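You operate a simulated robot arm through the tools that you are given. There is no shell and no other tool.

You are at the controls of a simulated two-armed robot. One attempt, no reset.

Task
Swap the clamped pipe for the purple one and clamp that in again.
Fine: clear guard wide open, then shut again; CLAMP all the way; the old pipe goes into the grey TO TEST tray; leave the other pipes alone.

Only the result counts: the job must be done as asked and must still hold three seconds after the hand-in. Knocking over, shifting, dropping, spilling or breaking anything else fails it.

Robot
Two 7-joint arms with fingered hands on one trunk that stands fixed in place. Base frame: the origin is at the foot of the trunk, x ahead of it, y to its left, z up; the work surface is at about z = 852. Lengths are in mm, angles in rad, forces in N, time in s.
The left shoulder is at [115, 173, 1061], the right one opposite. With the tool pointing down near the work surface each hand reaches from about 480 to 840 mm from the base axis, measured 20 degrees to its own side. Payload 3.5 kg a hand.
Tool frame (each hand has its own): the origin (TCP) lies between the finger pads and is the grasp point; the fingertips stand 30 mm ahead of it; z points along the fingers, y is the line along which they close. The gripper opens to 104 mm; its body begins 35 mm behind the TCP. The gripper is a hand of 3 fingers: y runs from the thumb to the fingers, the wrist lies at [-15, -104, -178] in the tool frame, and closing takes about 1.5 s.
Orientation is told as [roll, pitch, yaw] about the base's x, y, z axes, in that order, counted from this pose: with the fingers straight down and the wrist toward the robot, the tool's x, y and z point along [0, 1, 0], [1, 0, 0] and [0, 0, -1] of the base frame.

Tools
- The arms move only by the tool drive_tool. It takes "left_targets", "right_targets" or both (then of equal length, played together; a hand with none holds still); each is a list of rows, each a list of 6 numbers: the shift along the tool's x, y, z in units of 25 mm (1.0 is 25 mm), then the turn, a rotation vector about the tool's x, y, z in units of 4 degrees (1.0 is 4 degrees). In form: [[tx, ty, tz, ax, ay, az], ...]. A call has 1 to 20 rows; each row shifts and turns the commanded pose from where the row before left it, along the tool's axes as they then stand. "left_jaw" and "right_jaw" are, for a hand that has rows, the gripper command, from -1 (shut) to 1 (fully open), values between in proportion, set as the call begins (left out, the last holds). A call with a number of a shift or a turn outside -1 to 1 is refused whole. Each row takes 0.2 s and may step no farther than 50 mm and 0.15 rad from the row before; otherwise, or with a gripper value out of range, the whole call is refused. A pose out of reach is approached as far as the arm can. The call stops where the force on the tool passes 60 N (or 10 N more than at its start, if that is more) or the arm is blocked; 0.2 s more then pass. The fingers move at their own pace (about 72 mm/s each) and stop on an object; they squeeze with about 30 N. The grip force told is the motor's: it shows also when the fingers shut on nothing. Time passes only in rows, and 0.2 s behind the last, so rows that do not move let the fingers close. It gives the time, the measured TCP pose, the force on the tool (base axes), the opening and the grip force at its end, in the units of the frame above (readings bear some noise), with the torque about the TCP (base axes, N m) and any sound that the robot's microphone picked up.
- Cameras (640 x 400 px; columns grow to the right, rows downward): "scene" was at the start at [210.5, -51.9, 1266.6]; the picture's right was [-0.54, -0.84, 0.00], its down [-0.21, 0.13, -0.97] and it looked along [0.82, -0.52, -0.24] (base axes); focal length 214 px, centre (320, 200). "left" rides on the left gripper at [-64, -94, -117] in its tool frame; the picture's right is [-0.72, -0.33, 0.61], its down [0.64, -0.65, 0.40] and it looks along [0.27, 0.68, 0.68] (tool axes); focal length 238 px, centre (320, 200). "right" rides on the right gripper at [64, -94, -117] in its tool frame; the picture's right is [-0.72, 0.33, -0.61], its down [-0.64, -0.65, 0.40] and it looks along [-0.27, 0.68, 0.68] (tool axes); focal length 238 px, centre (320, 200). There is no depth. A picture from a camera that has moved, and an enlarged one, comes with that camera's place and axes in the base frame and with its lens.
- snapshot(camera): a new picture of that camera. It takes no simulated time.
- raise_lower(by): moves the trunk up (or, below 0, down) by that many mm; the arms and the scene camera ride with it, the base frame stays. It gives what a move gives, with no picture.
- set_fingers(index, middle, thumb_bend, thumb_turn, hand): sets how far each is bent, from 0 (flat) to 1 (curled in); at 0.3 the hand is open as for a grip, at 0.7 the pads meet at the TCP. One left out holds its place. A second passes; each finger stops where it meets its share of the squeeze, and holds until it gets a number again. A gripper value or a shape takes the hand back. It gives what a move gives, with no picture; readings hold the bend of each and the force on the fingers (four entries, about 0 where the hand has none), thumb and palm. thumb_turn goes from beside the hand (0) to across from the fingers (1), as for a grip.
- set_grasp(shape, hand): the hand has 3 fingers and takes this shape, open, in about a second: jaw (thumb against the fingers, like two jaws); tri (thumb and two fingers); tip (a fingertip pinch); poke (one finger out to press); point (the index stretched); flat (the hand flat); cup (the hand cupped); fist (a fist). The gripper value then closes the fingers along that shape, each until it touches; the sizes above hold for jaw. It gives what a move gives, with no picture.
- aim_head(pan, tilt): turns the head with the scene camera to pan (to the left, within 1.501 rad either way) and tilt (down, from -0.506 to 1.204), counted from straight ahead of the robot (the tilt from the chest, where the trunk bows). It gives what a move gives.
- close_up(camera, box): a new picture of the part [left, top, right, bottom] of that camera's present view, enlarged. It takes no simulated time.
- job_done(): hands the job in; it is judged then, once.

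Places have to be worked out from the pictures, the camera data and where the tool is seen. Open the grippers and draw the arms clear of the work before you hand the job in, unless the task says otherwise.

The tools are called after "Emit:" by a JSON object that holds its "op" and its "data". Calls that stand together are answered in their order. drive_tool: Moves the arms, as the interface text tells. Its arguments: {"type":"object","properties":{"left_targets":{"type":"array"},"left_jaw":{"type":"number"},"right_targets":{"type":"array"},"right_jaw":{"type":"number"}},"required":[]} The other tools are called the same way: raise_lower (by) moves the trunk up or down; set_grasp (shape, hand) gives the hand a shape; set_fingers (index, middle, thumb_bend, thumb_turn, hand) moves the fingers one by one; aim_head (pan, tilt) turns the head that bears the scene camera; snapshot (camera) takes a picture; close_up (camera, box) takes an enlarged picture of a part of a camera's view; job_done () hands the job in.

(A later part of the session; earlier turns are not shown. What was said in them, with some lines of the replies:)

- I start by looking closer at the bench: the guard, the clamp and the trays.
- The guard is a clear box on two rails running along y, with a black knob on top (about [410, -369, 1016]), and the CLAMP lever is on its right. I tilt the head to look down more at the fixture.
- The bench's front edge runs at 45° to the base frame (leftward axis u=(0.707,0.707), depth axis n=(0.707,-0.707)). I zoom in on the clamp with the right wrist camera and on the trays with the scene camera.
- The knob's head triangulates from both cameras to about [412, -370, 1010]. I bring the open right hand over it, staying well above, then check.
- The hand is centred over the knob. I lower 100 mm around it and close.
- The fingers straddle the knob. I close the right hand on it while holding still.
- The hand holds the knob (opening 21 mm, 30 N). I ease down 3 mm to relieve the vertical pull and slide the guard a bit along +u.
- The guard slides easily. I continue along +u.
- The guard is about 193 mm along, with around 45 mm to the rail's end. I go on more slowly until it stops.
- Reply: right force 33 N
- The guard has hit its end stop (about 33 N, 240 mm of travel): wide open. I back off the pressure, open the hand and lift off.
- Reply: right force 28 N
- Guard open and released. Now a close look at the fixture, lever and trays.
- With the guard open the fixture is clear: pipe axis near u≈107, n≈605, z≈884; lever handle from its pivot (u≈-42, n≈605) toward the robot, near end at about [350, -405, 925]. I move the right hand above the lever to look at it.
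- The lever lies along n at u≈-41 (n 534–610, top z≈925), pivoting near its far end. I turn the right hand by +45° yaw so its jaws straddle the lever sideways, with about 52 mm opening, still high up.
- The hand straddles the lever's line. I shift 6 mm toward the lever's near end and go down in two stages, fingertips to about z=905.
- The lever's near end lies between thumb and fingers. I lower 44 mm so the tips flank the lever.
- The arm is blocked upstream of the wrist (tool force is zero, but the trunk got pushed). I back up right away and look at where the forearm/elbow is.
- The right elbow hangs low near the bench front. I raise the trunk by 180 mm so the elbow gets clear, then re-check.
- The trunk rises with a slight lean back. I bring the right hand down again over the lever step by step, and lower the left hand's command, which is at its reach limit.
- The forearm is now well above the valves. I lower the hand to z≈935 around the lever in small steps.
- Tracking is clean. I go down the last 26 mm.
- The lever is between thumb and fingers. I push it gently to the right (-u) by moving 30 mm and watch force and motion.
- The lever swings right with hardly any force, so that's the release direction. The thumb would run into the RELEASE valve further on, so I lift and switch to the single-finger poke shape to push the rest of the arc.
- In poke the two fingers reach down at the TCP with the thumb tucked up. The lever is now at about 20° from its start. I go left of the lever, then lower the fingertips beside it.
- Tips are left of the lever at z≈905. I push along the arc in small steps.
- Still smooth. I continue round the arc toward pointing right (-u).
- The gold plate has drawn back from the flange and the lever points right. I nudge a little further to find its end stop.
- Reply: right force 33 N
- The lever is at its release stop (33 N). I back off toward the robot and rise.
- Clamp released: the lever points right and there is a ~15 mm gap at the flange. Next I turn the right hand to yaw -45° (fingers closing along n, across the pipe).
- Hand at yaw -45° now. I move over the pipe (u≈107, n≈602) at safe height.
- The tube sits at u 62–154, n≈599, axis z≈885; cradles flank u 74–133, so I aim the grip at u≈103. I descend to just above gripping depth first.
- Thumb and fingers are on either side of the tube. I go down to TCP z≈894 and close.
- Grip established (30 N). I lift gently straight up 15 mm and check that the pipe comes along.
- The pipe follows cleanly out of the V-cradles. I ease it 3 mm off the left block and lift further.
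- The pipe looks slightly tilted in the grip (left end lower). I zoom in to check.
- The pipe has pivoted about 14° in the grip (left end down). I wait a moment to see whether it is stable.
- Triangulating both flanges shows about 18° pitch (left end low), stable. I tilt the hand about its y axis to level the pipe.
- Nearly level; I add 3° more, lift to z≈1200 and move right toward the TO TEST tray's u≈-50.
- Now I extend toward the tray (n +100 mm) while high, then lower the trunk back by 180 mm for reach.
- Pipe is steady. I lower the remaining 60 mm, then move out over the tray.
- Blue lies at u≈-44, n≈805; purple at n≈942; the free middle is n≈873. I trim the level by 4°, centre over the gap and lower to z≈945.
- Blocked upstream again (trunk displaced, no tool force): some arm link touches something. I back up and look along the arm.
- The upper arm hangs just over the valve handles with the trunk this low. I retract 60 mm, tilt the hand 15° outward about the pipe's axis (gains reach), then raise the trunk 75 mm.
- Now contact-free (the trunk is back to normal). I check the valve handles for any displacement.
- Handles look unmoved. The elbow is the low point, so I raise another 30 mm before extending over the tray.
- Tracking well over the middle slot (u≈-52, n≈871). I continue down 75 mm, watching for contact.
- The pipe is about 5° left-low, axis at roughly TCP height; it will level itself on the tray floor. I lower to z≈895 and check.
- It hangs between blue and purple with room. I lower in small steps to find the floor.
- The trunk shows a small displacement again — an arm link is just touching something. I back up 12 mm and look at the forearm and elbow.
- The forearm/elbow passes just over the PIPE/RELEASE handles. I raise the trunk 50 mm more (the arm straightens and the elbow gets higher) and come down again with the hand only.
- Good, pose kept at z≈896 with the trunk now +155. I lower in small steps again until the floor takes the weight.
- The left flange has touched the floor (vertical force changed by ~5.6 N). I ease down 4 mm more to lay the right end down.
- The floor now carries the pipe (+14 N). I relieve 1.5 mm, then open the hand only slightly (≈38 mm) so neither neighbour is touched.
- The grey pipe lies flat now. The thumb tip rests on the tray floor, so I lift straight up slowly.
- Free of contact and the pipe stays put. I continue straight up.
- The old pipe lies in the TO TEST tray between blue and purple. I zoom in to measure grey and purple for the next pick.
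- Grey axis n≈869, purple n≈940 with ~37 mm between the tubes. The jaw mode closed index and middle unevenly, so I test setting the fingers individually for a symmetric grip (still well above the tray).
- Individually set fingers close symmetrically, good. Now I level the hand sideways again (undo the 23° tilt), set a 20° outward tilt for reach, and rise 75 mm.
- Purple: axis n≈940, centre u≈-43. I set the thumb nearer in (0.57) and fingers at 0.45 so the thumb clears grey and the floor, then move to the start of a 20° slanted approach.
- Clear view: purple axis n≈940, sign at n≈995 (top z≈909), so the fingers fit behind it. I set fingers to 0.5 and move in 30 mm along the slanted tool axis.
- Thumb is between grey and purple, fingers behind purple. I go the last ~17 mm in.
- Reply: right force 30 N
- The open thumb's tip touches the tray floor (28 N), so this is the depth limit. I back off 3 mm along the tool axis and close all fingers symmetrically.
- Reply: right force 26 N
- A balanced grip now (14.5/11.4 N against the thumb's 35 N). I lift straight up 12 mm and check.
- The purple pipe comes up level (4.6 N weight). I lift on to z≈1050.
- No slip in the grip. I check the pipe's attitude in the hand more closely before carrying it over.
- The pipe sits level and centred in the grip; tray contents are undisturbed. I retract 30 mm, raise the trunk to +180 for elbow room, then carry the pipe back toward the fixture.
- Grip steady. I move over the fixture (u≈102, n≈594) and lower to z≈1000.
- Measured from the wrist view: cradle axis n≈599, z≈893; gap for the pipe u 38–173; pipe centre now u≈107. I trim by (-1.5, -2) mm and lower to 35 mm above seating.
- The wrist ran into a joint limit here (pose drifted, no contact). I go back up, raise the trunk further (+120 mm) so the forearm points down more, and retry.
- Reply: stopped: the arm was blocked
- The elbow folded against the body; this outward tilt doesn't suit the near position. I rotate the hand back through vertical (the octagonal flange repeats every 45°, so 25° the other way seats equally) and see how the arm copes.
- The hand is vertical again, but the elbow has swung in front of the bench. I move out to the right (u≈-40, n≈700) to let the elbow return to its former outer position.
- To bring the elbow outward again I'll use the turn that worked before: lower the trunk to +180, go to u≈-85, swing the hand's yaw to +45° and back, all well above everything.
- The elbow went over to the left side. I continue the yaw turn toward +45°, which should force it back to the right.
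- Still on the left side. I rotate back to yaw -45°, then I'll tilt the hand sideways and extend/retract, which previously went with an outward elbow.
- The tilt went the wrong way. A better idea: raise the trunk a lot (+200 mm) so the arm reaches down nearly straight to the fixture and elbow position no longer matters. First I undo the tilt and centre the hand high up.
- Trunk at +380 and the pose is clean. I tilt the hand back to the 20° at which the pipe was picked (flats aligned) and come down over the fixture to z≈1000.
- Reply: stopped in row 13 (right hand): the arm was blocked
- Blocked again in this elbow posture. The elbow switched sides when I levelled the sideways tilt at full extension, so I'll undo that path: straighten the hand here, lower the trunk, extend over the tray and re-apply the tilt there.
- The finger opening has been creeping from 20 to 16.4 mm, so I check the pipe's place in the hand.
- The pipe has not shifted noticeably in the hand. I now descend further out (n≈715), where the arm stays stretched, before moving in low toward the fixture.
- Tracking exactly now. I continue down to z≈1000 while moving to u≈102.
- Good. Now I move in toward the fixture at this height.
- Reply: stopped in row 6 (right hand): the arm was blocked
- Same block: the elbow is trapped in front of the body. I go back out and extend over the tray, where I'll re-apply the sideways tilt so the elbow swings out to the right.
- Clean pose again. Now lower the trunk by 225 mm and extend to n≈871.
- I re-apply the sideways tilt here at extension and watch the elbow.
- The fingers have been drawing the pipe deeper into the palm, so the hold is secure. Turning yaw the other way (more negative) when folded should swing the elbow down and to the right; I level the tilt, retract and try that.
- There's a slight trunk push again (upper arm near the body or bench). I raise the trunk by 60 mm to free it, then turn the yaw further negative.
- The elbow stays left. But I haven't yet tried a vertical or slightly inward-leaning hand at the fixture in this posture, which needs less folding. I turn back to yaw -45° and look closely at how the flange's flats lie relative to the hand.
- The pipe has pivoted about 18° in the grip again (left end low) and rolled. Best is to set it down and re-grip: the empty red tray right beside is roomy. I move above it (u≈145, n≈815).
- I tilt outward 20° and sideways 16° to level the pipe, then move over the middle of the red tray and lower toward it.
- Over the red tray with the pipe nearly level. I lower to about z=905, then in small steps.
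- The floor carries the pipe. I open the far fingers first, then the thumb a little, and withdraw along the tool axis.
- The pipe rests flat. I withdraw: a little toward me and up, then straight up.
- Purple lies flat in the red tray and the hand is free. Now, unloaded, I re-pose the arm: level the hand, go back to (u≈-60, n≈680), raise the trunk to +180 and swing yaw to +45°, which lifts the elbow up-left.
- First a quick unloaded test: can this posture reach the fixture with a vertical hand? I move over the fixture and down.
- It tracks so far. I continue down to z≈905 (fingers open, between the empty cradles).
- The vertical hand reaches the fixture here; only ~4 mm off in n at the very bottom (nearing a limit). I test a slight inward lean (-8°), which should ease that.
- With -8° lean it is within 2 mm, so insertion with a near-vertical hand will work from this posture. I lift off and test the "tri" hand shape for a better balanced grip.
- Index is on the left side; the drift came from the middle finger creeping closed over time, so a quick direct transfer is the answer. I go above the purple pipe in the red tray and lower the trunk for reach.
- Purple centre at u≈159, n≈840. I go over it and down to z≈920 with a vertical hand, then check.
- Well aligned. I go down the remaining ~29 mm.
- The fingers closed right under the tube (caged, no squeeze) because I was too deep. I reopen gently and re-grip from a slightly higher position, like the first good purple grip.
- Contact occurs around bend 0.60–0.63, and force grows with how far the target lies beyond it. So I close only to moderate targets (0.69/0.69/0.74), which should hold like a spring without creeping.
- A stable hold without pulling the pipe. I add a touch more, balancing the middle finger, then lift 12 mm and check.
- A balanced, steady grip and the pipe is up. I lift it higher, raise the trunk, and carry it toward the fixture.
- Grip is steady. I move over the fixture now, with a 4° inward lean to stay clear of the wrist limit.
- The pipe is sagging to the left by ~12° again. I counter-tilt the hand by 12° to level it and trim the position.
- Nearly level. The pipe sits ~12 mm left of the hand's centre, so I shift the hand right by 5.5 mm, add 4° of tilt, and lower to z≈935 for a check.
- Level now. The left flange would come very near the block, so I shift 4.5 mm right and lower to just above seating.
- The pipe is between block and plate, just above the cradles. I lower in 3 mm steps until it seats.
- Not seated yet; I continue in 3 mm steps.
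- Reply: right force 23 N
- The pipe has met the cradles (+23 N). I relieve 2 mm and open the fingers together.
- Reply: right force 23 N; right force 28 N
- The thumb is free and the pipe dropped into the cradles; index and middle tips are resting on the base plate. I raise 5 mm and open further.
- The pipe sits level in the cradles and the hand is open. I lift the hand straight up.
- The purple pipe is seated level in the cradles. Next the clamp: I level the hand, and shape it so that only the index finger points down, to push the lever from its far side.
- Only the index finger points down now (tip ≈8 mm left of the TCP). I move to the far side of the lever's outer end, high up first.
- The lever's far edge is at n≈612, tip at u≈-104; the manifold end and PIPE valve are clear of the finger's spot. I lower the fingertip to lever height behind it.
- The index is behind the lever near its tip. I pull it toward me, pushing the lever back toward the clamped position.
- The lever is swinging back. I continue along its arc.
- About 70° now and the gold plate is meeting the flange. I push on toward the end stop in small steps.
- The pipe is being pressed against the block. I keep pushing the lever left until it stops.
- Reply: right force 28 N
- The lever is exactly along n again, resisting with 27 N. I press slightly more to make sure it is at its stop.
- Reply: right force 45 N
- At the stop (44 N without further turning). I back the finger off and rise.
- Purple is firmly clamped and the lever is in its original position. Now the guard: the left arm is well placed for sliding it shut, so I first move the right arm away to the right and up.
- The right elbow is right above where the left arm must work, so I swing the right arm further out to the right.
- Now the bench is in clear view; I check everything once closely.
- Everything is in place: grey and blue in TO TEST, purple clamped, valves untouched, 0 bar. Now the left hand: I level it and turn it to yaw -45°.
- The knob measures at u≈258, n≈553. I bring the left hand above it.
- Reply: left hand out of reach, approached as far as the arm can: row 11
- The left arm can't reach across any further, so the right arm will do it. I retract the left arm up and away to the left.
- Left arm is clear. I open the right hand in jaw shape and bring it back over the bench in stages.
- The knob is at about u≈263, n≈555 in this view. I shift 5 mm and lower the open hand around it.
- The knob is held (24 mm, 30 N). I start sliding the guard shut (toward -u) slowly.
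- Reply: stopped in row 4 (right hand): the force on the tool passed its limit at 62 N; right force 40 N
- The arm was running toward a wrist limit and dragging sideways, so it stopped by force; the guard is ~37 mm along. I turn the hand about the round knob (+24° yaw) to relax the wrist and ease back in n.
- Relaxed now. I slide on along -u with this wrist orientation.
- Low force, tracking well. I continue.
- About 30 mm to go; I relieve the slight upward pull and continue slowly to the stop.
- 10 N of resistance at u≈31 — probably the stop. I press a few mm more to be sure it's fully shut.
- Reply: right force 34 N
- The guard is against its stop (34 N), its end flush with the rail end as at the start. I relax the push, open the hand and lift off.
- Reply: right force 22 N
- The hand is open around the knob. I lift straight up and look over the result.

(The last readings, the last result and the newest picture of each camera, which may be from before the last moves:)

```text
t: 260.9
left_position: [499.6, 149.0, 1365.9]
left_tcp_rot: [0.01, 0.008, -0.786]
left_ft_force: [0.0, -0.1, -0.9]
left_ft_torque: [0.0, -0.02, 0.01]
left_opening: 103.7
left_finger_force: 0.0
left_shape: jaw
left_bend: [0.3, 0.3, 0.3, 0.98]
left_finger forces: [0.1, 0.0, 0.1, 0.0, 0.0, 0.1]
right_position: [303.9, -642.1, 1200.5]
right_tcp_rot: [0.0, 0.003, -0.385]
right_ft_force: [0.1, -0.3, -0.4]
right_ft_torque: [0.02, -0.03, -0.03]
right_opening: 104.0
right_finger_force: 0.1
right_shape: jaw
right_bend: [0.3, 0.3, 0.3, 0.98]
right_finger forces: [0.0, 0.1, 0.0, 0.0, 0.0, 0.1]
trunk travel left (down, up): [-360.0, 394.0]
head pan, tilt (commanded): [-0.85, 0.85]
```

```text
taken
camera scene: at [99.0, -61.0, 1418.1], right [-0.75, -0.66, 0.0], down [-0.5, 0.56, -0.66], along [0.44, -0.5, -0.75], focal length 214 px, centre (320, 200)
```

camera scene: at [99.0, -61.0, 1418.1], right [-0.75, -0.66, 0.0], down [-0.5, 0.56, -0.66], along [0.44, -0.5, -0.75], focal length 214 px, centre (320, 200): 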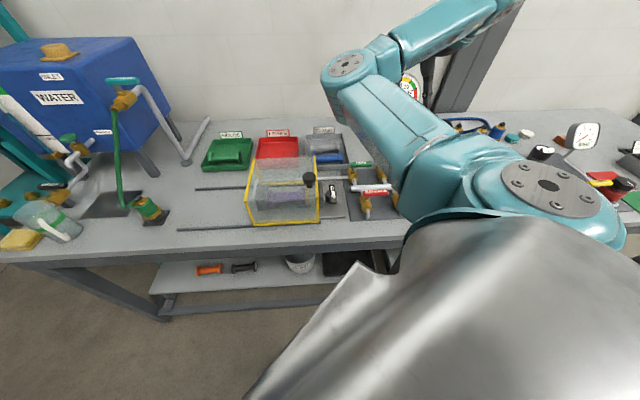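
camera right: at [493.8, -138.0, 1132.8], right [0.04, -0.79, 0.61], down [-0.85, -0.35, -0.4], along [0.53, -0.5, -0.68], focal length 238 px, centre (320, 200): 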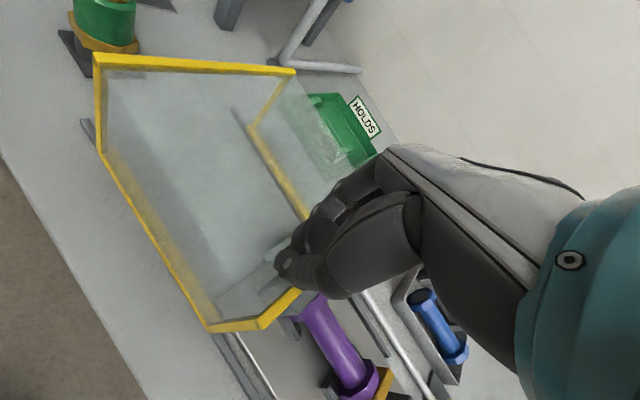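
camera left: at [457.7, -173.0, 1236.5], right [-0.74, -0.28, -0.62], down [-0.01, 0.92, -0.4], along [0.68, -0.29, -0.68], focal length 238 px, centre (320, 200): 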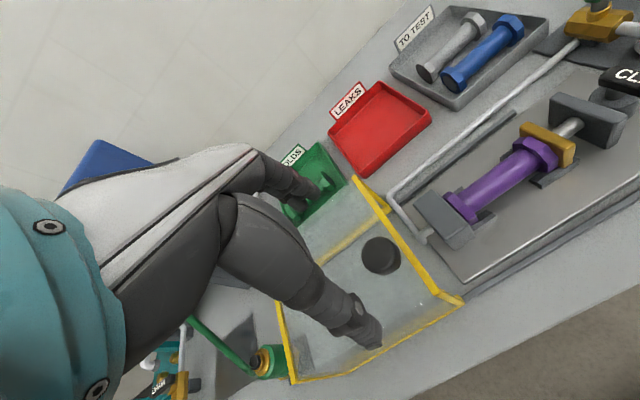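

Right hand is off; I pull it further back to the right, then inspect the result closely.

Emit:
{"op": "drive_tool", "data": {"right_targets": [[-0.55, -0.9, 0, 0, 0, 0], [-0.55, -0.9, 0, 0, 0, 0], [-0.55, -0.9, 0, 0, 0, 0], [-0.55, -0.9, 0, 0, 0, 0], [-0.55, -0.9, 0, 0, 0, 0], [-0.55, -0.9, 0, 0, 0, 0], [-0.55, -0.9, 0, 0, 0, 0]]}}

Emit:
{"op": "snapshot", "data": {"camera": "scene"}}

Emit:
{"op": "close_up", "data": {"camera": "scene", "box": [230, 140, 350, 240]}}

Emit:
{"op": "close_up", "data": {"camera": "scene", "box": [180, 110, 440, 240]}}

```text
t: 262.5
left_position: [499.7, 148.5, 1366.9]
left_tcp_rot: [0.01, 0.008, -0.785]
left_ft_force: [0.1, -0.1, 0.5]
left_ft_torque: [0.02, 0.0, -0.04]
left_opening: 104.1
left_finger_force: 0.2
left_shape: jaw
left_bend: [0.3, 0.3, 0.3, 0.98]
left_finger forces: [0.0, 0.0, 0.1, 0.0, 0.1, 0.1]
right_position: [122.2, -671.7, 1200.4]
right_tcp_rot: [0.001, 0.003, -0.385]
right_ft_force: [-0.8, -0.7, 0.7]
right_ft_torque: [0.01, -0.01, 0.0]
right_opening: 103.6
right_finger_force: 0.1
right_shape: jaw
right_bend: [0.3, 0.3, 0.3, 0.98]
right_finger forces: [0.0, 0.0, 0.0, 0.0, 0.1, 0.1]
trunk travel left (down, up): [-360.0, 394.0]
head pan, tilt (commanded): [-0.85, 0.85]
```

```text
taken
camera scene: at [98.7, -60.4, 1418.2], right [-0.75, -0.66, 0.0], down [-0.5, 0.56, -0.66], along [0.44, -0.5, -0.75], focal length 214 px, centre (320, 200)
```

scene: 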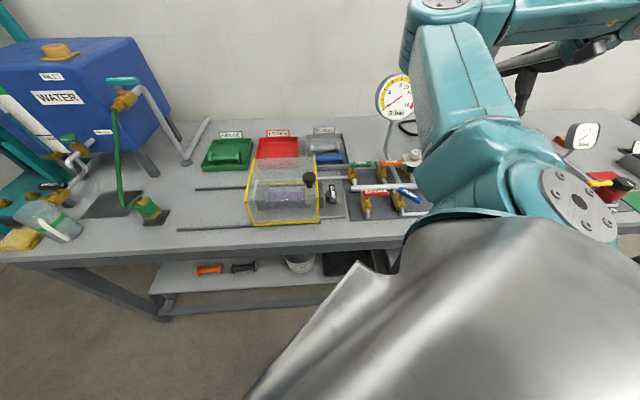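

```text
4.00 times, centred on (290, 190) of scene
camera zoom: at [98.7, -60.4, 1418.2], right [-0.75, -0.66, 0.0], down [-0.5, 0.56, -0.66], along [0.44, -0.5, -0.75], focal length 858 px, centre (440, 240)
```

zoom: 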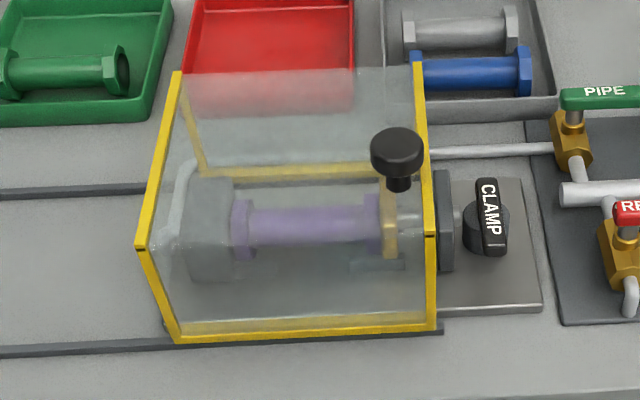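

```text
2.46 times, centred on (310, 175) of scene
camera zoom: at [98.7, -60.4, 1418.2], right [-0.75, -0.66, 0.0], down [-0.5, 0.56, -0.66], along [0.44, -0.5, -0.75], focal length 528 px, centre (345, 262)
```

zoom: 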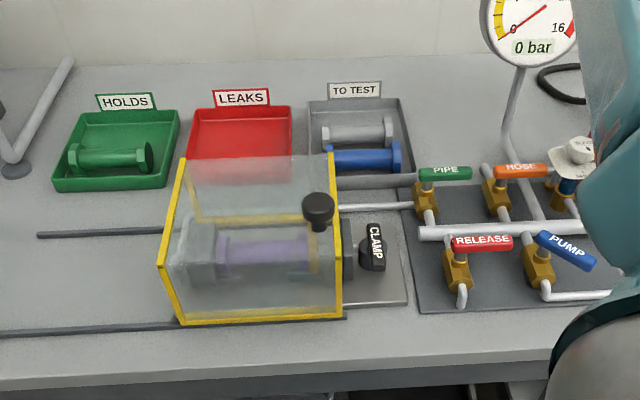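

The guard is shut at its original place (knob u≈28.5), lever along n, purple clamped. A last close look at the trays before handing in.

Emit:
{"op": "close_up", "data": {"camera": "scene", "box": [250, 115, 360, 180]}}

Emit:
{"op": "close_up", "data": {"camera": "scene", "box": [180, 240, 420, 290]}}

Emit:
{"op": "close_up", "data": {"camera": "scene", "box": [330, 150, 460, 230]}}

```text
5.82 times, centred on (305, 148) of scene
camera zoom: at [98.7, -60.4, 1418.2], right [-0.75, -0.66, 0.0], down [-0.5, 0.56, -0.66], along [0.44, -0.5, -0.75], focal length 1248 px, centre (407, 506)
```

zoom: 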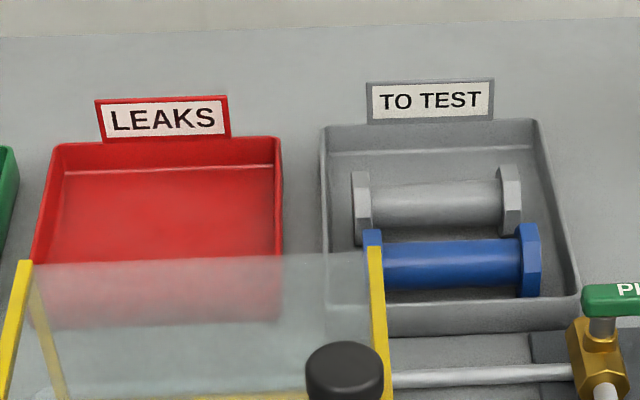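

```text
2.67 times, centred on (300, 265) of scene
camera zoom: at [98.7, -60.4, 1418.2], right [-0.75, -0.66, 0.0], down [-0.5, 0.56, -0.66], along [0.44, -0.5, -0.75], focal length 572 px, centre (373, 27)
```

zoom: 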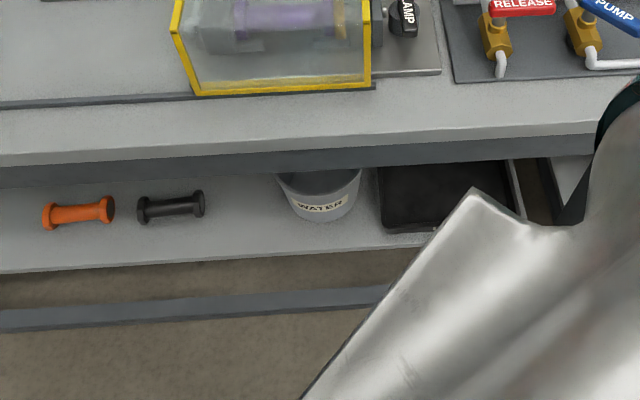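

```text
4.92 times, centred on (395, 190) of scene
camera zoom: at [98.7, -60.4, 1418.2], right [-0.75, -0.66, 0.0], down [-0.5, 0.56, -0.66], along [0.44, -0.5, -0.75], focal length 1056 px, centre (-49, 249)
```

zoom: 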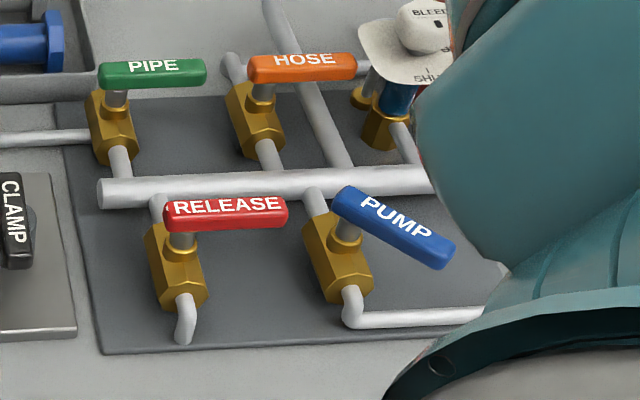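

One thing needs correcting: comparing with the first pictures, the blue PUMP handle originally pointed almost straight toward me (~10° off -n) and is now at ~45° — an elbow contact early on must have turned it. I'll set it back; first I look with the wrist camera.

Emit:
{"op": "snapshot", "data": {"camera": "right"}}

Emit:
{"op": "aim_head", "data": {"pan": -1.2, "tilt": 0.9}}

Emit:
{"op": "snapshot", "data": {"camera": "scene"}}

```text
taken
camera right: at [60.8, -576.7, 1318.4], right [0.03, -0.79, 0.61], down [-0.85, -0.35, -0.4], along [0.53, -0.51, -0.68], focal length 238 px, centre (320, 200)
```

right: 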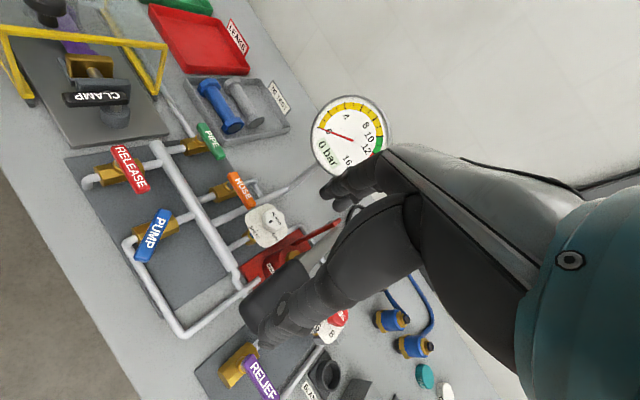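

```text
t: 263.3
left_position: [499.0, 149.7, 1366.6]
left_tcp_rot: [0.01, 0.007, -0.785]
left_ft_force: [0.2, 0.8, -0.6]
left_ft_torque: [0.02, 0.02, 0.01]
left_opening: 104.0
left_finger_force: 0.1
left_shape: jaw
left_bend: [0.3, 0.3, 0.3, 0.98]
left_finger forces: [0.0, 0.0, 0.1, 0.0, 0.0, 0.1]
right_position: [124.3, -672.0, 1202.7]
right_tcp_rot: [0.001, 0.005, -0.386]
right_ft_force: [-0.2, -0.1, -0.6]
right_ft_torque: [0.0, -0.03, 0.03]
right_opening: 103.5
right_finger_force: 0.1
right_shape: jaw
right_bend: [0.3, 0.3, 0.3, 0.98]
right_finger forces: [0.1, 0.0, 0.1, 0.1, 0.0, 0.0]
trunk travel left (down, up): [-360.0, 394.0]
head pan, tilt (commanded): [-1.201, 0.901]
```

```text
taken
camera scene: at [75.0, -72.0, 1414.2], right [-0.93, -0.36, 0.0], down [-0.28, 0.73, -0.62], along [0.23, -0.58, -0.78], focal length 214 px, centre (320, 200)
```

scene: 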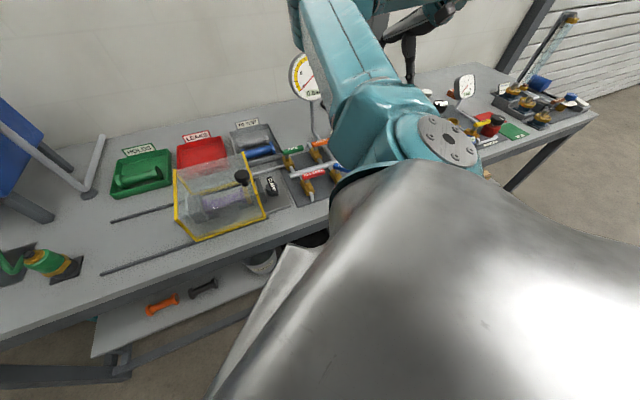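

The wrist view confirms ~44°. The area right of the handle is free above z≈885. I form the pointing index again and move to the handle's right/far side, high first.

Emit:
{"op": "set_grasp", "data": {"hand": "right", "shape": "poke"}}

Emit:
{"op": "set_fingers", "data": {"hand": "right", "middle": 1.0}}

Emit:
{"op": "drive_tool", "data": {"right_targets": [[0.68, 0.02, 0.9, 0, 0, 0], [0.68, 0.02, 0.9, 0, 0, 0], [0.68, 0.02, 0.9, 0, 0, 0], [0.6, 0.02, 0.9, 0, 0, 0], [0, 0, 0.9, 0, 0, 0]]}}

Emit:
{"op": "snapshot", "data": {"camera": "right"}}

```text
t: 264.2
left_position: [500.2, 150.2, 1366.7]
left_tcp_rot: [0.01, 0.006, -0.784]
left_ft_force: [-0.1, 0.9, 0.7]
left_ft_torque: [0.0, 0.0, 0.0]
left_opening: 104.0
left_finger_force: 0.1
left_shape: jaw
left_bend: [0.3, 0.3, 0.3, 0.98]
left_finger forces: [0.1, 0.0, 0.1, 0.0, 0.1, 0.1]
right_position: [123.7, -672.1, 1201.4]
right_tcp_rot: [0.0, 0.002, -0.386]
right_ft_force: [-0.7, 0.3, -0.2]
right_ft_torque: [0.01, 0.01, 0.0]
right_opening: 0.0
right_finger_force: 0.0
right_shape: poke
right_bend: [0.7, 0.7, 1.0, 1.0]
right_finger forces: [0.1, 0.1, 0.1, 0.0, 0.0, 0.0]
trunk travel left (down, up): [-360.0, 394.0]
head pan, tilt (commanded): [-1.201, 0.901]
```

```text
t: 265.2
left_position: [500.0, 148.9, 1365.5]
left_tcp_rot: [0.01, 0.007, -0.785]
left_ft_force: [-1.1, 0.1, -0.3]
left_ft_torque: [0.02, 0.01, 0.02]
left_opening: 103.9
left_finger_force: 0.0
left_shape: jaw
left_bend: [0.3, 0.3, 0.3, 0.98]
left_finger forces: [0.0, 0.0, 0.0, 0.0, 0.1, 0.0]
right_position: [122.0, -671.5, 1201.6]
right_tcp_rot: [0.0, 0.004, -0.385]
right_ft_force: [-0.4, -0.4, 0.7]
right_ft_torque: [-0.02, 0.03, -0.01]
right_opening: 30.3
right_finger_force: 0.0
right_shape: fingers
right_bend: [0.7, 1.0, 1.0, 1.0]
right_finger forces: [0.1, 0.0, 0.0, 0.1, 0.1, 0.0]
trunk travel left (down, up): [-360.0, 394.0]
head pan, tilt (commanded): [-1.201, 0.901]
```

```text
t: 266.4
left_position: [500.7, 148.2, 1367.2]
left_tcp_rot: [0.009, 0.008, -0.786]
left_ft_force: [-0.1, 0.1, -0.2]
left_ft_torque: [0.0, 0.0, 0.0]
left_opening: 103.7
left_finger_force: 0.0
left_shape: jaw
left_bend: [0.3, 0.3, 0.3, 0.98]
left_finger forces: [0.0, 0.0, 0.1, 0.0, 0.1, 0.0]
right_position: [147.4, -609.8, 1087.5]
right_tcp_rot: [0.0, 0.002, -0.386]
right_ft_force: [-1.0, -0.2, -0.5]
right_ft_torque: [-0.04, -0.01, -0.01]
right_opening: 29.6
right_finger_force: 0.0
right_shape: fingers
right_bend: [0.7, 1.0, 1.0, 1.0]
right_finger forces: [0.1, 0.1, 0.1, 0.0, 0.0, 0.0]
trunk travel left (down, up): [-360.0, 394.0]
head pan, tilt (commanded): [-1.201, 0.901]
```

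```text
taken
camera right: at [86.3, -516.1, 1205.3], right [0.03, -0.79, 0.61], down [-0.85, -0.35, -0.4], along [0.53, -0.51, -0.68], focal length 238 px, centre (320, 200)
```

right: 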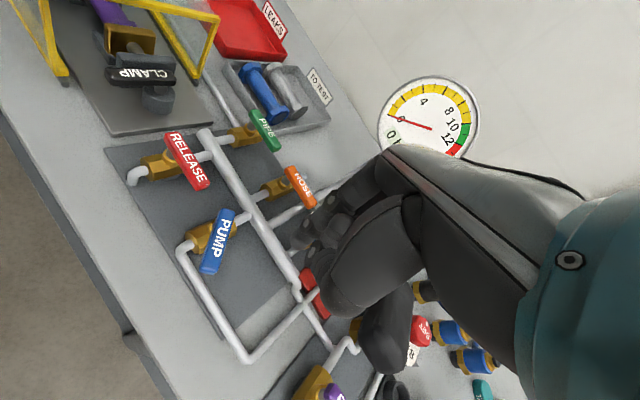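

Emit:
{"op": "close_up", "data": {"camera": "right", "box": [130, 110, 350, 330]}}

```text
1.82 times, centred on (240, 220) of right
camera zoom: at [86.3, -516.1, 1205.3], right [0.03, -0.79, 0.61], down [-0.85, -0.35, -0.4], along [0.53, -0.51, -0.68], focal length 433 px, centre (466, 164)
```

zoom: 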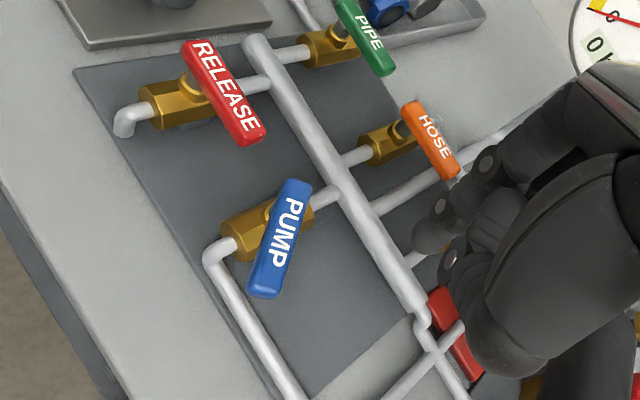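

From this close view: pivot ≈(-258, 557), handle now at 44°, target ≈10.5° off -n (as in the first pictures). I lower the index beside its right/far side.

Emit:
{"op": "drive_tool", "data": {"right_targets": [[0.12, 0.48, 0.9, 0, 0, 0], [0, 0, 1, 0, 0, 0], [0, 0, 1, 0, 0, 0], [0, 0, 1, 0, 0, 0]]}}

Emit:
{"op": "close_up", "data": {"camera": "right", "box": [130, 110, 390, 330]}}

```text
t: 267.4
left_position: [499.8, 149.2, 1366.0]
left_tcp_rot: [0.01, 0.006, -0.784]
left_ft_force: [-0.4, -0.2, 0.3]
left_ft_torque: [-0.02, 0.05, 0.01]
left_opening: 104.1
left_finger_force: 0.1
left_shape: jaw
left_bend: [0.3, 0.3, 0.3, 0.98]
left_finger forces: [0.1, 0.1, 0.1, 0.0, 0.1, 0.0]
right_position: [162.8, -610.8, 990.1]
right_tcp_rot: [0.001, 0.005, -0.387]
right_ft_force: [-0.6, 0.0, 0.6]
right_ft_torque: [-0.04, -0.01, 0.0]
right_opening: 29.8
right_finger_force: 0.1
right_shape: fingers
right_bend: [0.7, 1.0, 1.0, 1.0]
right_finger forces: [0.1, 0.0, 0.0, 0.1, 0.0, 0.1]
trunk travel left (down, up): [-360.0, 394.0]
head pan, tilt (commanded): [-1.201, 0.901]
```

```text
1.82 times, centred on (260, 220) of right
camera zoom: at [101.2, -516.1, 1107.3], right [0.03, -0.79, 0.61], down [-0.85, -0.35, -0.4], along [0.53, -0.51, -0.68], focal length 433 px, centre (429, 164)
```

zoom: 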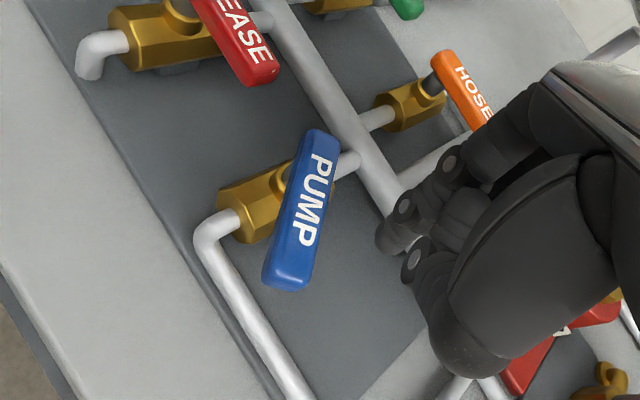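

Emit:
{"op": "drive_tool", "data": {"right_targets": [[0, 0, 0.8, 0, 0, 0], [0, 0, 0.8, 0, 0, 0], [0, 0, 0.6, 0, 0, 0], [0, 0, 0, 0, 0, 0]]}}

Emit:
{"op": "close_up", "data": {"camera": "right", "box": [130, 110, 390, 330]}}

```text
t: 268.4
left_position: [500.3, 150.3, 1365.9]
left_tcp_rot: [0.01, 0.006, -0.786]
left_ft_force: [0.3, 0.9, 0.6]
left_ft_torque: [0.05, -0.02, 0.01]
left_opening: 103.7
left_finger_force: 0.1
left_shape: jaw
left_bend: [0.3, 0.3, 0.3, 0.98]
left_finger forces: [0.1, 0.1, 0.1, 0.0, 0.1, 0.1]
right_position: [160.8, -613.1, 933.2]
right_tcp_rot: [0.0, 0.003, -0.386]
right_ft_force: [0.4, 0.3, 0.4]
right_ft_torque: [0.01, -0.01, 0.02]
right_opening: 29.9
right_finger_force: 0.0
right_shape: fingers
right_bend: [0.7, 1.0, 1.0, 1.0]
right_finger forces: [0.0, 0.0, 0.0, 0.0, 0.0, 0.1]
trunk travel left (down, up): [-360.0, 394.0]
head pan, tilt (commanded): [-1.201, 0.901]
```

```text
1.82 times, centred on (260, 220) of right
camera zoom: at [99.3, -517.8, 1050.6], right [0.03, -0.79, 0.61], down [-0.85, -0.35, -0.4], along [0.53, -0.51, -0.68], focal length 433 px, centre (429, 164)
```

zoom: 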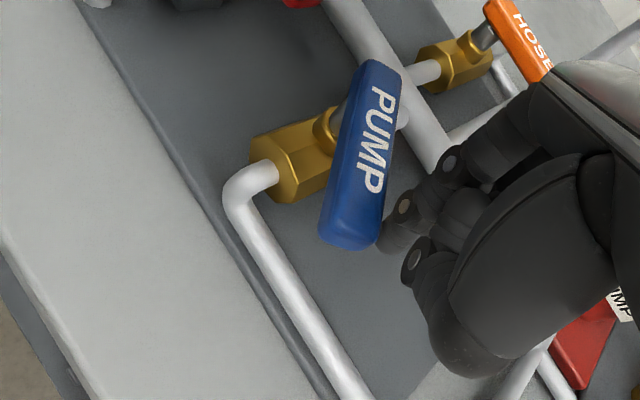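

The index is right beside the handle's outer end. I push it gently toward its original direction, first to about 30°.

Emit:
{"op": "drive_tool", "data": {"right_targets": [[0.3, -0.17, 0, 0, 0, 0], [0.3, -0.17, 0, 0, 0, 0], [0.27, -0.16, 0, 0, 0, 0], [0, 0, 0, 0, 0, 0]]}}

Emit:
{"op": "close_up", "data": {"camera": "right", "box": [130, 110, 390, 330]}}

```text
t: 269.4
left_position: [501.0, 148.7, 1365.7]
left_tcp_rot: [0.01, 0.007, -0.786]
left_ft_force: [-0.2, 0.0, -0.3]
left_ft_torque: [0.0, -0.01, -0.02]
left_opening: 103.8
left_finger_force: 0.2
left_shape: jaw
left_bend: [0.3, 0.3, 0.3, 0.98]
left_finger forces: [0.0, 0.0, 0.1, 0.0, 0.1, 0.0]
right_position: [156.7, -586.8, 934.3]
right_tcp_rot: [0.001, 0.002, -0.386]
right_ft_force: [0.1, -0.9, 0.8]
right_ft_torque: [0.04, -0.03, 0.02]
right_opening: 30.0
right_finger_force: 0.0
right_shape: fingers
right_bend: [0.7, 1.0, 1.0, 1.0]
right_finger forces: [0.1, 0.0, 0.0, 0.0, 0.1, 0.1]
trunk travel left (down, up): [-360.0, 394.0]
head pan, tilt (commanded): [-1.201, 0.901]
```

```text
1.82 times, centred on (260, 220) of right
camera zoom: at [95.2, -491.8, 1051.5], right [0.03, -0.79, 0.61], down [-0.85, -0.35, -0.4], along [0.53, -0.51, -0.68], focal length 433 px, centre (429, 164)
```

zoom: 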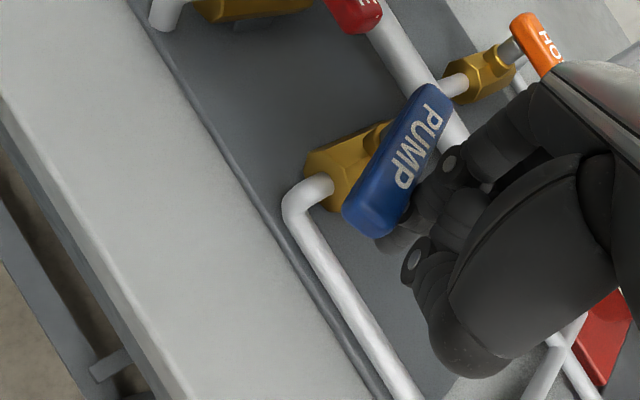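

The handle is at about 23° now. I nudge it on in small steps.

Emit:
{"op": "drive_tool", "data": {"right_targets": [[0.1, -0.03, 0, 0, 0, 0], [0.1, -0.03, 0, 0, 0, 0], [0, 0, 0, 0, 0, 0]]}}

Emit:
{"op": "close_up", "data": {"camera": "right", "box": [130, 110, 390, 330]}}

```text
t: 270.2
left_position: [500.9, 149.9, 1365.7]
left_tcp_rot: [0.01, 0.007, -0.786]
left_ft_force: [-0.1, 0.5, -0.1]
left_ft_torque: [-0.03, -0.01, 0.0]
left_opening: 103.8
left_finger_force: 0.1
left_shape: jaw
left_bend: [0.3, 0.3, 0.3, 0.98]
left_finger forces: [0.1, 0.1, 0.0, 0.1, 0.0, 0.0]
right_position: [157.6, -581.3, 935.0]
right_tcp_rot: [-0.001, 0.003, -0.384]
right_ft_force: [-0.4, 0.2, -1.3]
right_ft_torque: [0.01, -0.02, -0.07]
right_opening: 29.9
right_finger_force: 0.1
right_shape: fingers
right_bend: [0.7, 1.0, 1.0, 1.0]
right_finger forces: [0.2, 0.0, 0.0, 0.0, 0.0, 0.0]
trunk travel left (down, up): [-360.0, 394.0]
head pan, tilt (commanded): [-1.201, 0.901]
```

```text
1.82 times, centred on (260, 220) of right
camera zoom: at [95.6, -486.2, 1052.4], right [0.03, -0.79, 0.61], down [-0.85, -0.35, -0.4], along [0.53, -0.51, -0.68], focal length 433 px, centre (429, 164)
```

zoom: 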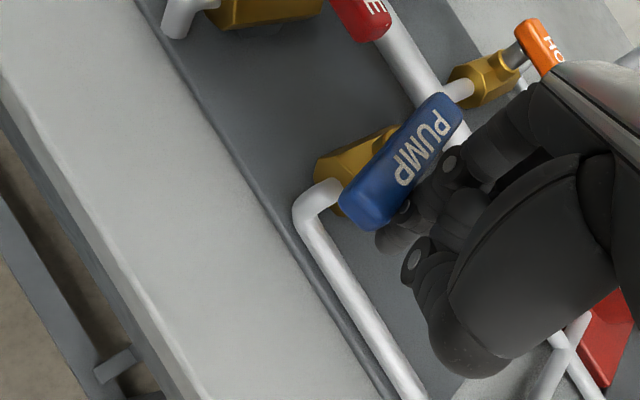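

About 17° now; a last small nudge of ~6°.

Emit:
{"op": "drive_tool", "data": {"right_targets": [[0.1, 0, 0, 0, 0, 0], [0.1, -0.01, 0, 0, 0, 0], [0, 0, 0, 0, 0, 0]]}}

Emit:
{"op": "close_up", "data": {"camera": "right", "box": [130, 110, 390, 330]}}

```text
t: 271.0
left_position: [500.3, 149.2, 1366.5]
left_tcp_rot: [0.01, 0.007, -0.785]
left_ft_force: [0.7, -0.9, -0.2]
left_ft_torque: [-0.01, 0.01, 0.02]
left_opening: 104.1
left_finger_force: 0.1
left_shape: jaw
left_bend: [0.3, 0.3, 0.3, 0.98]
left_finger forces: [0.0, 0.0, 0.0, 0.0, 0.0, 0.0]
right_position: [159.7, -576.0, 935.7]
right_tcp_rot: [-0.001, 0.004, -0.386]
right_ft_force: [0.2, 0.4, -0.3]
right_ft_torque: [0.04, -0.04, -0.01]
right_opening: 29.8
right_finger_force: 0.1
right_shape: fingers
right_bend: [0.7, 1.0, 1.0, 1.0]
right_finger forces: [0.0, 0.0, 0.0, 0.0, 0.1, 0.0]
trunk travel left (down, up): [-360.0, 394.0]
head pan, tilt (commanded): [-1.201, 0.901]
```

```text
1.82 times, centred on (260, 220) of right
camera zoom: at [97.4, -481.2, 1052.7], right [0.03, -0.79, 0.61], down [-0.85, -0.35, -0.4], along [0.53, -0.5, -0.68], focal length 433 px, centre (429, 164)
```

zoom: 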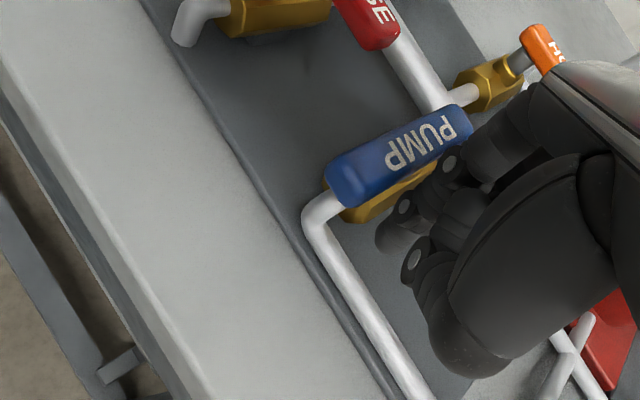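

The handle has snapped fully round to point straight at me (≈0°, away from the finger) — evidently its resting stop, and re-projecting that into my first pictures matches them well. I withdraw the finger and then compare from the original camera position.

Emit:
{"op": "drive_tool", "data": {"right_targets": [[-0.4, 0.1, 0, 0, 0, 0], [-0.4, 0.1, -0.5, 0, 0, 0], [-0.3, 0, -1, 0, 0, 0], [-0.3, 0, -1, 0, 0, 0], [-0.3, 0, -1, 0, 0, 0], [-0.3, 0, -1, 0, 0, 0], [-0.3, 0, -1, 0, 0, 0], [-0.3, 0, -1, 0, 0, 0], [-0.3, 0, -1, 0, 0, 0], [-0.3, 0, -1, 0, 0, 0], [-0.3, 0, -1, 0, 0, 0], [-0.3, 0, -1, 0, 0, 0], [0, 0, -1, 0, 0, 0], [0, 0, -1, 0, 0, 0], [0, 0, -1, 0, 0, 0], [0, 0, -1, 0, 0, 0], [0, 0, -1, 0, 0, 0]]}}

Emit:
{"op": "set_grasp", "data": {"hand": "right", "shape": "jaw"}}

Emit:
{"op": "snapshot", "data": {"camera": "right"}}

Emit:
{"op": "snapshot", "data": {"camera": "scene"}}

```text
t: 274.6
left_position: [499.2, 149.7, 1367.2]
left_tcp_rot: [0.01, 0.007, -0.785]
left_ft_force: [0.0, 0.4, 0.4]
left_ft_torque: [-0.03, 0.01, 0.03]
left_opening: 103.9
left_finger_force: 0.0
left_shape: jaw
left_bend: [0.3, 0.3, 0.3, 0.98]
left_finger forces: [0.0, 0.0, 0.0, 0.1, 0.0, 0.1]
right_position: [127.4, -664.8, 1324.3]
right_tcp_rot: [0.0, 0.002, -0.388]
right_ft_force: [0.2, 0.8, 0.1]
right_ft_torque: [-0.02, -0.04, 0.03]
right_opening: 30.0
right_finger_force: 0.0
right_shape: fingers
right_bend: [0.7, 1.0, 1.0, 1.0]
right_finger forces: [0.1, 0.0, 0.0, 0.1, 0.0, 0.0]
trunk travel left (down, up): [-360.0, 394.0]
head pan, tilt (commanded): [-1.201, 0.901]
```

```text
t: 275.5
left_position: [500.1, 149.8, 1365.6]
left_tcp_rot: [0.009, 0.007, -0.786]
left_ft_force: [-0.3, 1.0, 0.4]
left_ft_torque: [-0.04, 0.03, -0.02]
left_opening: 103.6
left_finger_force: 0.0
left_shape: jaw
left_bend: [0.3, 0.3, 0.3, 0.98]
left_finger forces: [0.0, 0.0, 0.0, 0.0, 0.0, 0.1]
right_position: [128.4, -665.1, 1324.3]
right_tcp_rot: [0.0, 0.004, -0.386]
right_ft_force: [0.4, 0.6, -0.5]
right_ft_torque: [0.03, -0.02, 0.0]
right_opening: 103.5
right_finger_force: 0.1
right_shape: jaw
right_bend: [0.3, 0.3, 0.3, 0.98]
right_finger forces: [0.0, 0.1, 0.1, 0.0, 0.0, 0.1]
trunk travel left (down, up): [-360.0, 394.0]
head pan, tilt (commanded): [-1.201, 0.901]
```

```text
taken
camera right: at [67.5, -570.0, 1440.3], right [0.03, -0.79, 0.61], down [-0.85, -0.35, -0.4], along [0.53, -0.51, -0.68], focal length 238 px, centre (320, 200)
```

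right: 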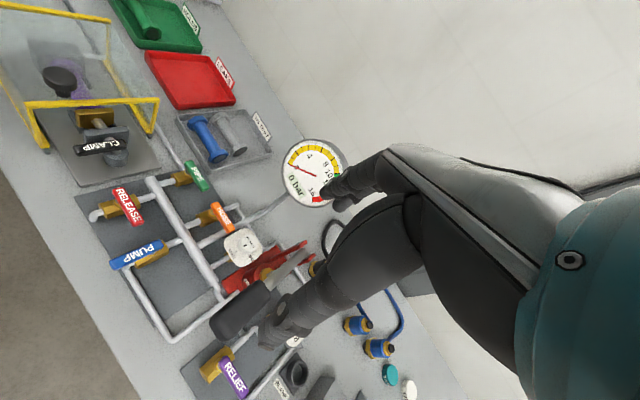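

```text
taken
camera scene: at [75.0, -72.0, 1414.2], right [-0.93, -0.36, 0.0], down [-0.28, 0.73, -0.62], along [0.22, -0.58, -0.78], focal length 214 px, centre (320, 200)
```

scene: 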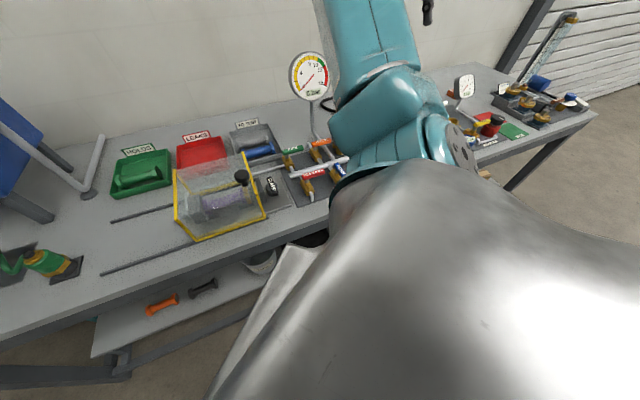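

I raise the right hand a bit more and lower the trunk to its original height to compare the valves with the first pictures from the same viewpoint.

Emit:
{"op": "drive_tool", "data": {"right_targets": [[0, 0, -1, 0, 0, 0], [0, 0, -1, 0, 0, 0], [0, 0, -1, 0, 0, 0]]}}

Emit:
{"op": "raise_lower", "data": {"by": -200}}

Emit:
{"op": "aim_head", "data": {"pan": -0.75, "tilt": 0.75}}

Emit:
{"op": "snapshot", "data": {"camera": "scene"}}

Emit:
{"op": "close_up", "data": {"camera": "scene", "box": [400, 20, 560, 220]}}

```text
t: 276.3
left_position: [501.5, 149.9, 1366.7]
left_tcp_rot: [0.01, 0.007, -0.786]
left_ft_force: [-0.1, 0.5, 0.0]
left_ft_torque: [-0.01, 0.03, 0.0]
left_opening: 104.0
left_finger_force: 0.0
left_shape: jaw
left_bend: [0.3, 0.3, 0.3, 0.98]
left_finger forces: [0.1, 0.0, 0.0, 0.0, 0.1, 0.1]
right_position: [127.7, -667.7, 1399.8]
right_tcp_rot: [0.0, 0.005, -0.386]
right_ft_force: [0.7, 0.2, 0.0]
right_ft_torque: [0.0, -0.01, 0.01]
right_opening: 103.8
right_finger_force: 0.0
right_shape: jaw
right_bend: [0.3, 0.3, 0.3, 0.98]
right_finger forces: [0.0, 0.0, 0.0, 0.1, 0.0, 0.1]
trunk travel left (down, up): [-360.0, 394.0]
head pan, tilt (commanded): [-1.201, 0.901]
```

```text
t: 278.5
left_position: [499.5, 149.4, 1166.6]
left_tcp_rot: [0.01, 0.007, -0.784]
left_ft_force: [0.2, 0.6, 0.1]
left_ft_torque: [-0.01, -0.01, -0.01]
left_opening: 104.0
left_finger_force: 0.1
left_shape: jaw
left_bend: [0.3, 0.3, 0.3, 0.98]
left_finger forces: [0.1, 0.0, 0.1, 0.0, 0.0, 0.0]
right_position: [134.7, -666.2, 1197.8]
right_tcp_rot: [-0.006, 0.017, -0.386]
right_ft_force: [-0.9, -0.7, 0.3]
right_ft_torque: [-0.02, -0.02, -0.02]
right_opening: 104.1
right_finger_force: 0.2
right_shape: jaw
right_bend: [0.3, 0.3, 0.3, 0.98]
right_finger forces: [0.1, 0.0, 0.1, 0.0, 0.0, 0.1]
trunk travel left (down, up): [-160.0, 594.0]
head pan, tilt (commanded): [-1.201, 0.901]
```

```text
t: 279.4
left_position: [500.4, 149.0, 1166.2]
left_tcp_rot: [0.011, 0.005, -0.785]
left_ft_force: [0.2, 0.2, -0.7]
left_ft_torque: [0.0, 0.01, 0.01]
left_opening: 103.9
left_finger_force: 0.1
left_shape: jaw
left_bend: [0.3, 0.3, 0.3, 0.98]
left_finger forces: [0.0, 0.0, 0.0, 0.0, 0.0, 0.0]
right_position: [134.9, -668.0, 1197.7]
right_tcp_rot: [-0.006, 0.017, -0.387]
right_ft_force: [0.6, 0.6, 0.7]
right_ft_torque: [0.01, -0.02, -0.02]
right_opening: 103.7
right_finger_force: 0.0
right_shape: jaw
right_bend: [0.3, 0.3, 0.3, 0.98]
right_finger forces: [0.0, 0.0, 0.1, 0.0, 0.1, 0.0]
trunk travel left (down, up): [-160.0, 594.0]
head pan, tilt (commanded): [-0.75, 0.75]
```

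```text
taken
camera scene: at [192.5, -58.2, 1221.0], right [-0.68, -0.73, 0.0], down [-0.5, 0.47, -0.73], along [0.53, -0.5, -0.68], focal length 214 px, centre (320, 200)
```

scene: 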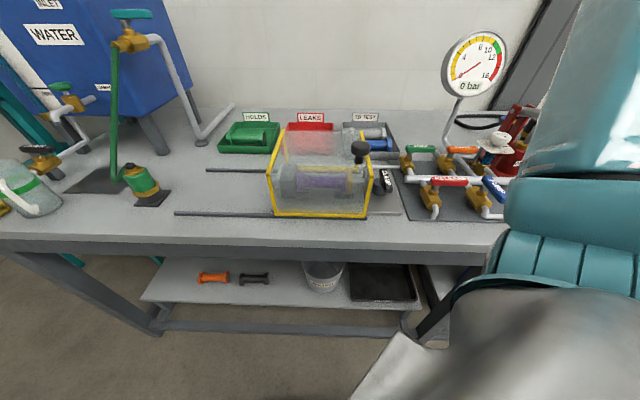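

```text
2.00 times, centred on (480, 120) of scene
camera zoom: at [192.5, -58.2, 1221.0], right [-0.68, -0.73, 0.0], down [-0.5, 0.47, -0.73], along [0.53, -0.5, -0.68], focal length 429 px, centre (0, 360)
```

zoom: 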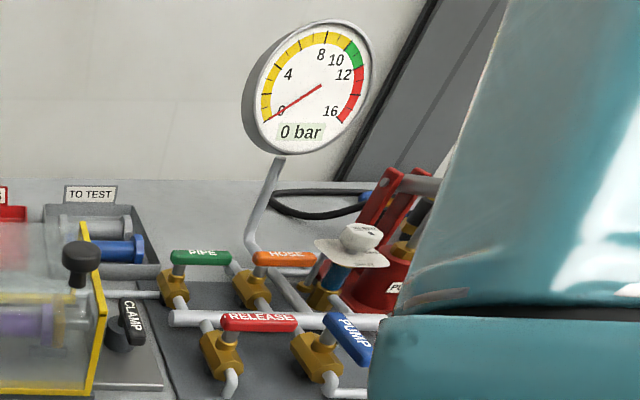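

Emit:
{"op": "close_up", "data": {"camera": "scene", "box": [470, 160, 530, 220]}}

Emit:
{"op": "aim_head", "data": {"pan": -0.569, "tilt": 0.246}}

Emit:
{"op": "close_up", "data": {"camera": "scene", "box": [420, 230, 640, 400]}}

Emit:
{"op": "snapshot", "data": {"camera": "scene"}}

```text
6.67 times, centred on (500, 190) of scene
camera zoom: at [192.5, -58.2, 1221.0], right [-0.68, -0.73, 0.0], down [-0.5, 0.47, -0.73], along [0.53, -0.5, -0.68], focal length 1430 px, centre (-880, 267)
```

zoom: 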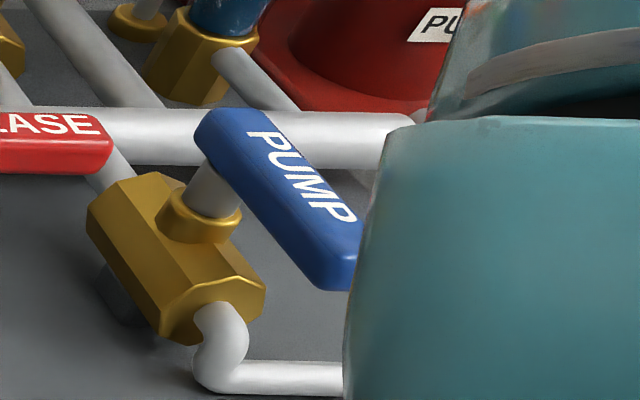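

```text
t: 280.3
left_position: [500.1, 149.1, 1165.6]
left_tcp_rot: [0.011, 0.008, -0.784]
left_ft_force: [0.8, -0.2, -0.1]
left_ft_torque: [-0.01, 0.01, -0.02]
left_opening: 104.1
left_finger_force: 0.0
left_shape: jaw
left_bend: [0.3, 0.3, 0.3, 0.98]
left_finger forces: [0.1, 0.1, 0.0, 0.0, 0.0, 0.1]
right_position: [135.8, -666.7, 1198.4]
right_tcp_rot: [-0.006, 0.017, -0.386]
right_ft_force: [0.4, 0.7, -0.2]
right_ft_torque: [0.0, 0.03, 0.0]
right_opening: 103.7
right_finger_force: 0.0
right_shape: jaw
right_bend: [0.3, 0.3, 0.3, 0.98]
right_finger forces: [0.1, 0.0, 0.1, 0.0, 0.0, 0.0]
trunk travel left (down, up): [-160.0, 594.0]
head pan, tilt (commanded): [-0.569, 0.246]
```

```text
2.35 times, centred on (530, 315) of scene
camera zoom: at [210.6, -51.9, 1266.3], right [-0.54, -0.84, 0.0], down [-0.21, 0.13, -0.97], along [0.82, -0.52, -0.24], focal length 505 px, centre (-174, -71)
```

zoom: 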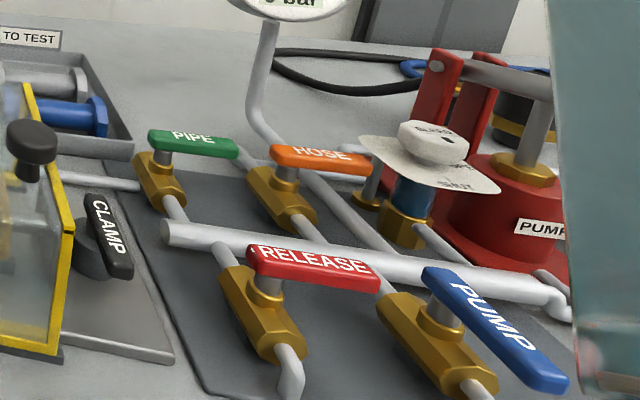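

```text
taken
camera scene: at [210.6, -51.9, 1266.3], right [-0.54, -0.84, 0.0], down [-0.21, 0.13, -0.97], along [0.82, -0.52, -0.24], focal length 214 px, centre (320, 200)
```

scene: 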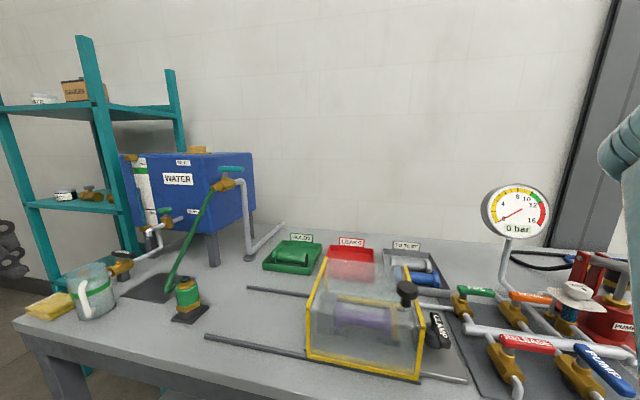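

From the very same viewpoint as my first picture, all the valve handles (including PUMP), the CLAMP lever, the guard and its knob match the start. Purple is clamped, grey lies in TO TEST, both hands are open and clear, so I hand in.

Emit:
{"op": "job_done", "data": {}}

```text
The job is handed in.
```

The purple pipe is clamped in the fixture, with CLAMP turned all the way and the guard shut. The old grey pipe is in the TO TEST tray, next to the blue one. I've handed the job in, but no verdict has come back.

- **Guard:** I slid it fully open to its end stop, about 240 mm. At the end I pushed it shut against the other stop, back at its starting position.
- **Clamp:** The lever stopped turning at about 44 N. It points the same way as in the first picture.
- **Purple pipe:** The grip kept slipping, so I set the pipe down in the empty red LEAKS tray for a moment to re-grip it. That tray is empty again.
- **PUMP valve:** An arm contact, probably from the elbow early on, turned the blue PUMP handle by roughly 45°. I turned it back, and from the original camera position it now matches the first picture. The PIPE, HOSE and RELEASE handles match too, and the gauge read 0 bar throughout.
- **Other pipes:** The blue pipe, the green one in HOLDS, and the orange and black ones on the lower shelf look undisturbed in the last pictures.

Both hands are open and clear of the work.
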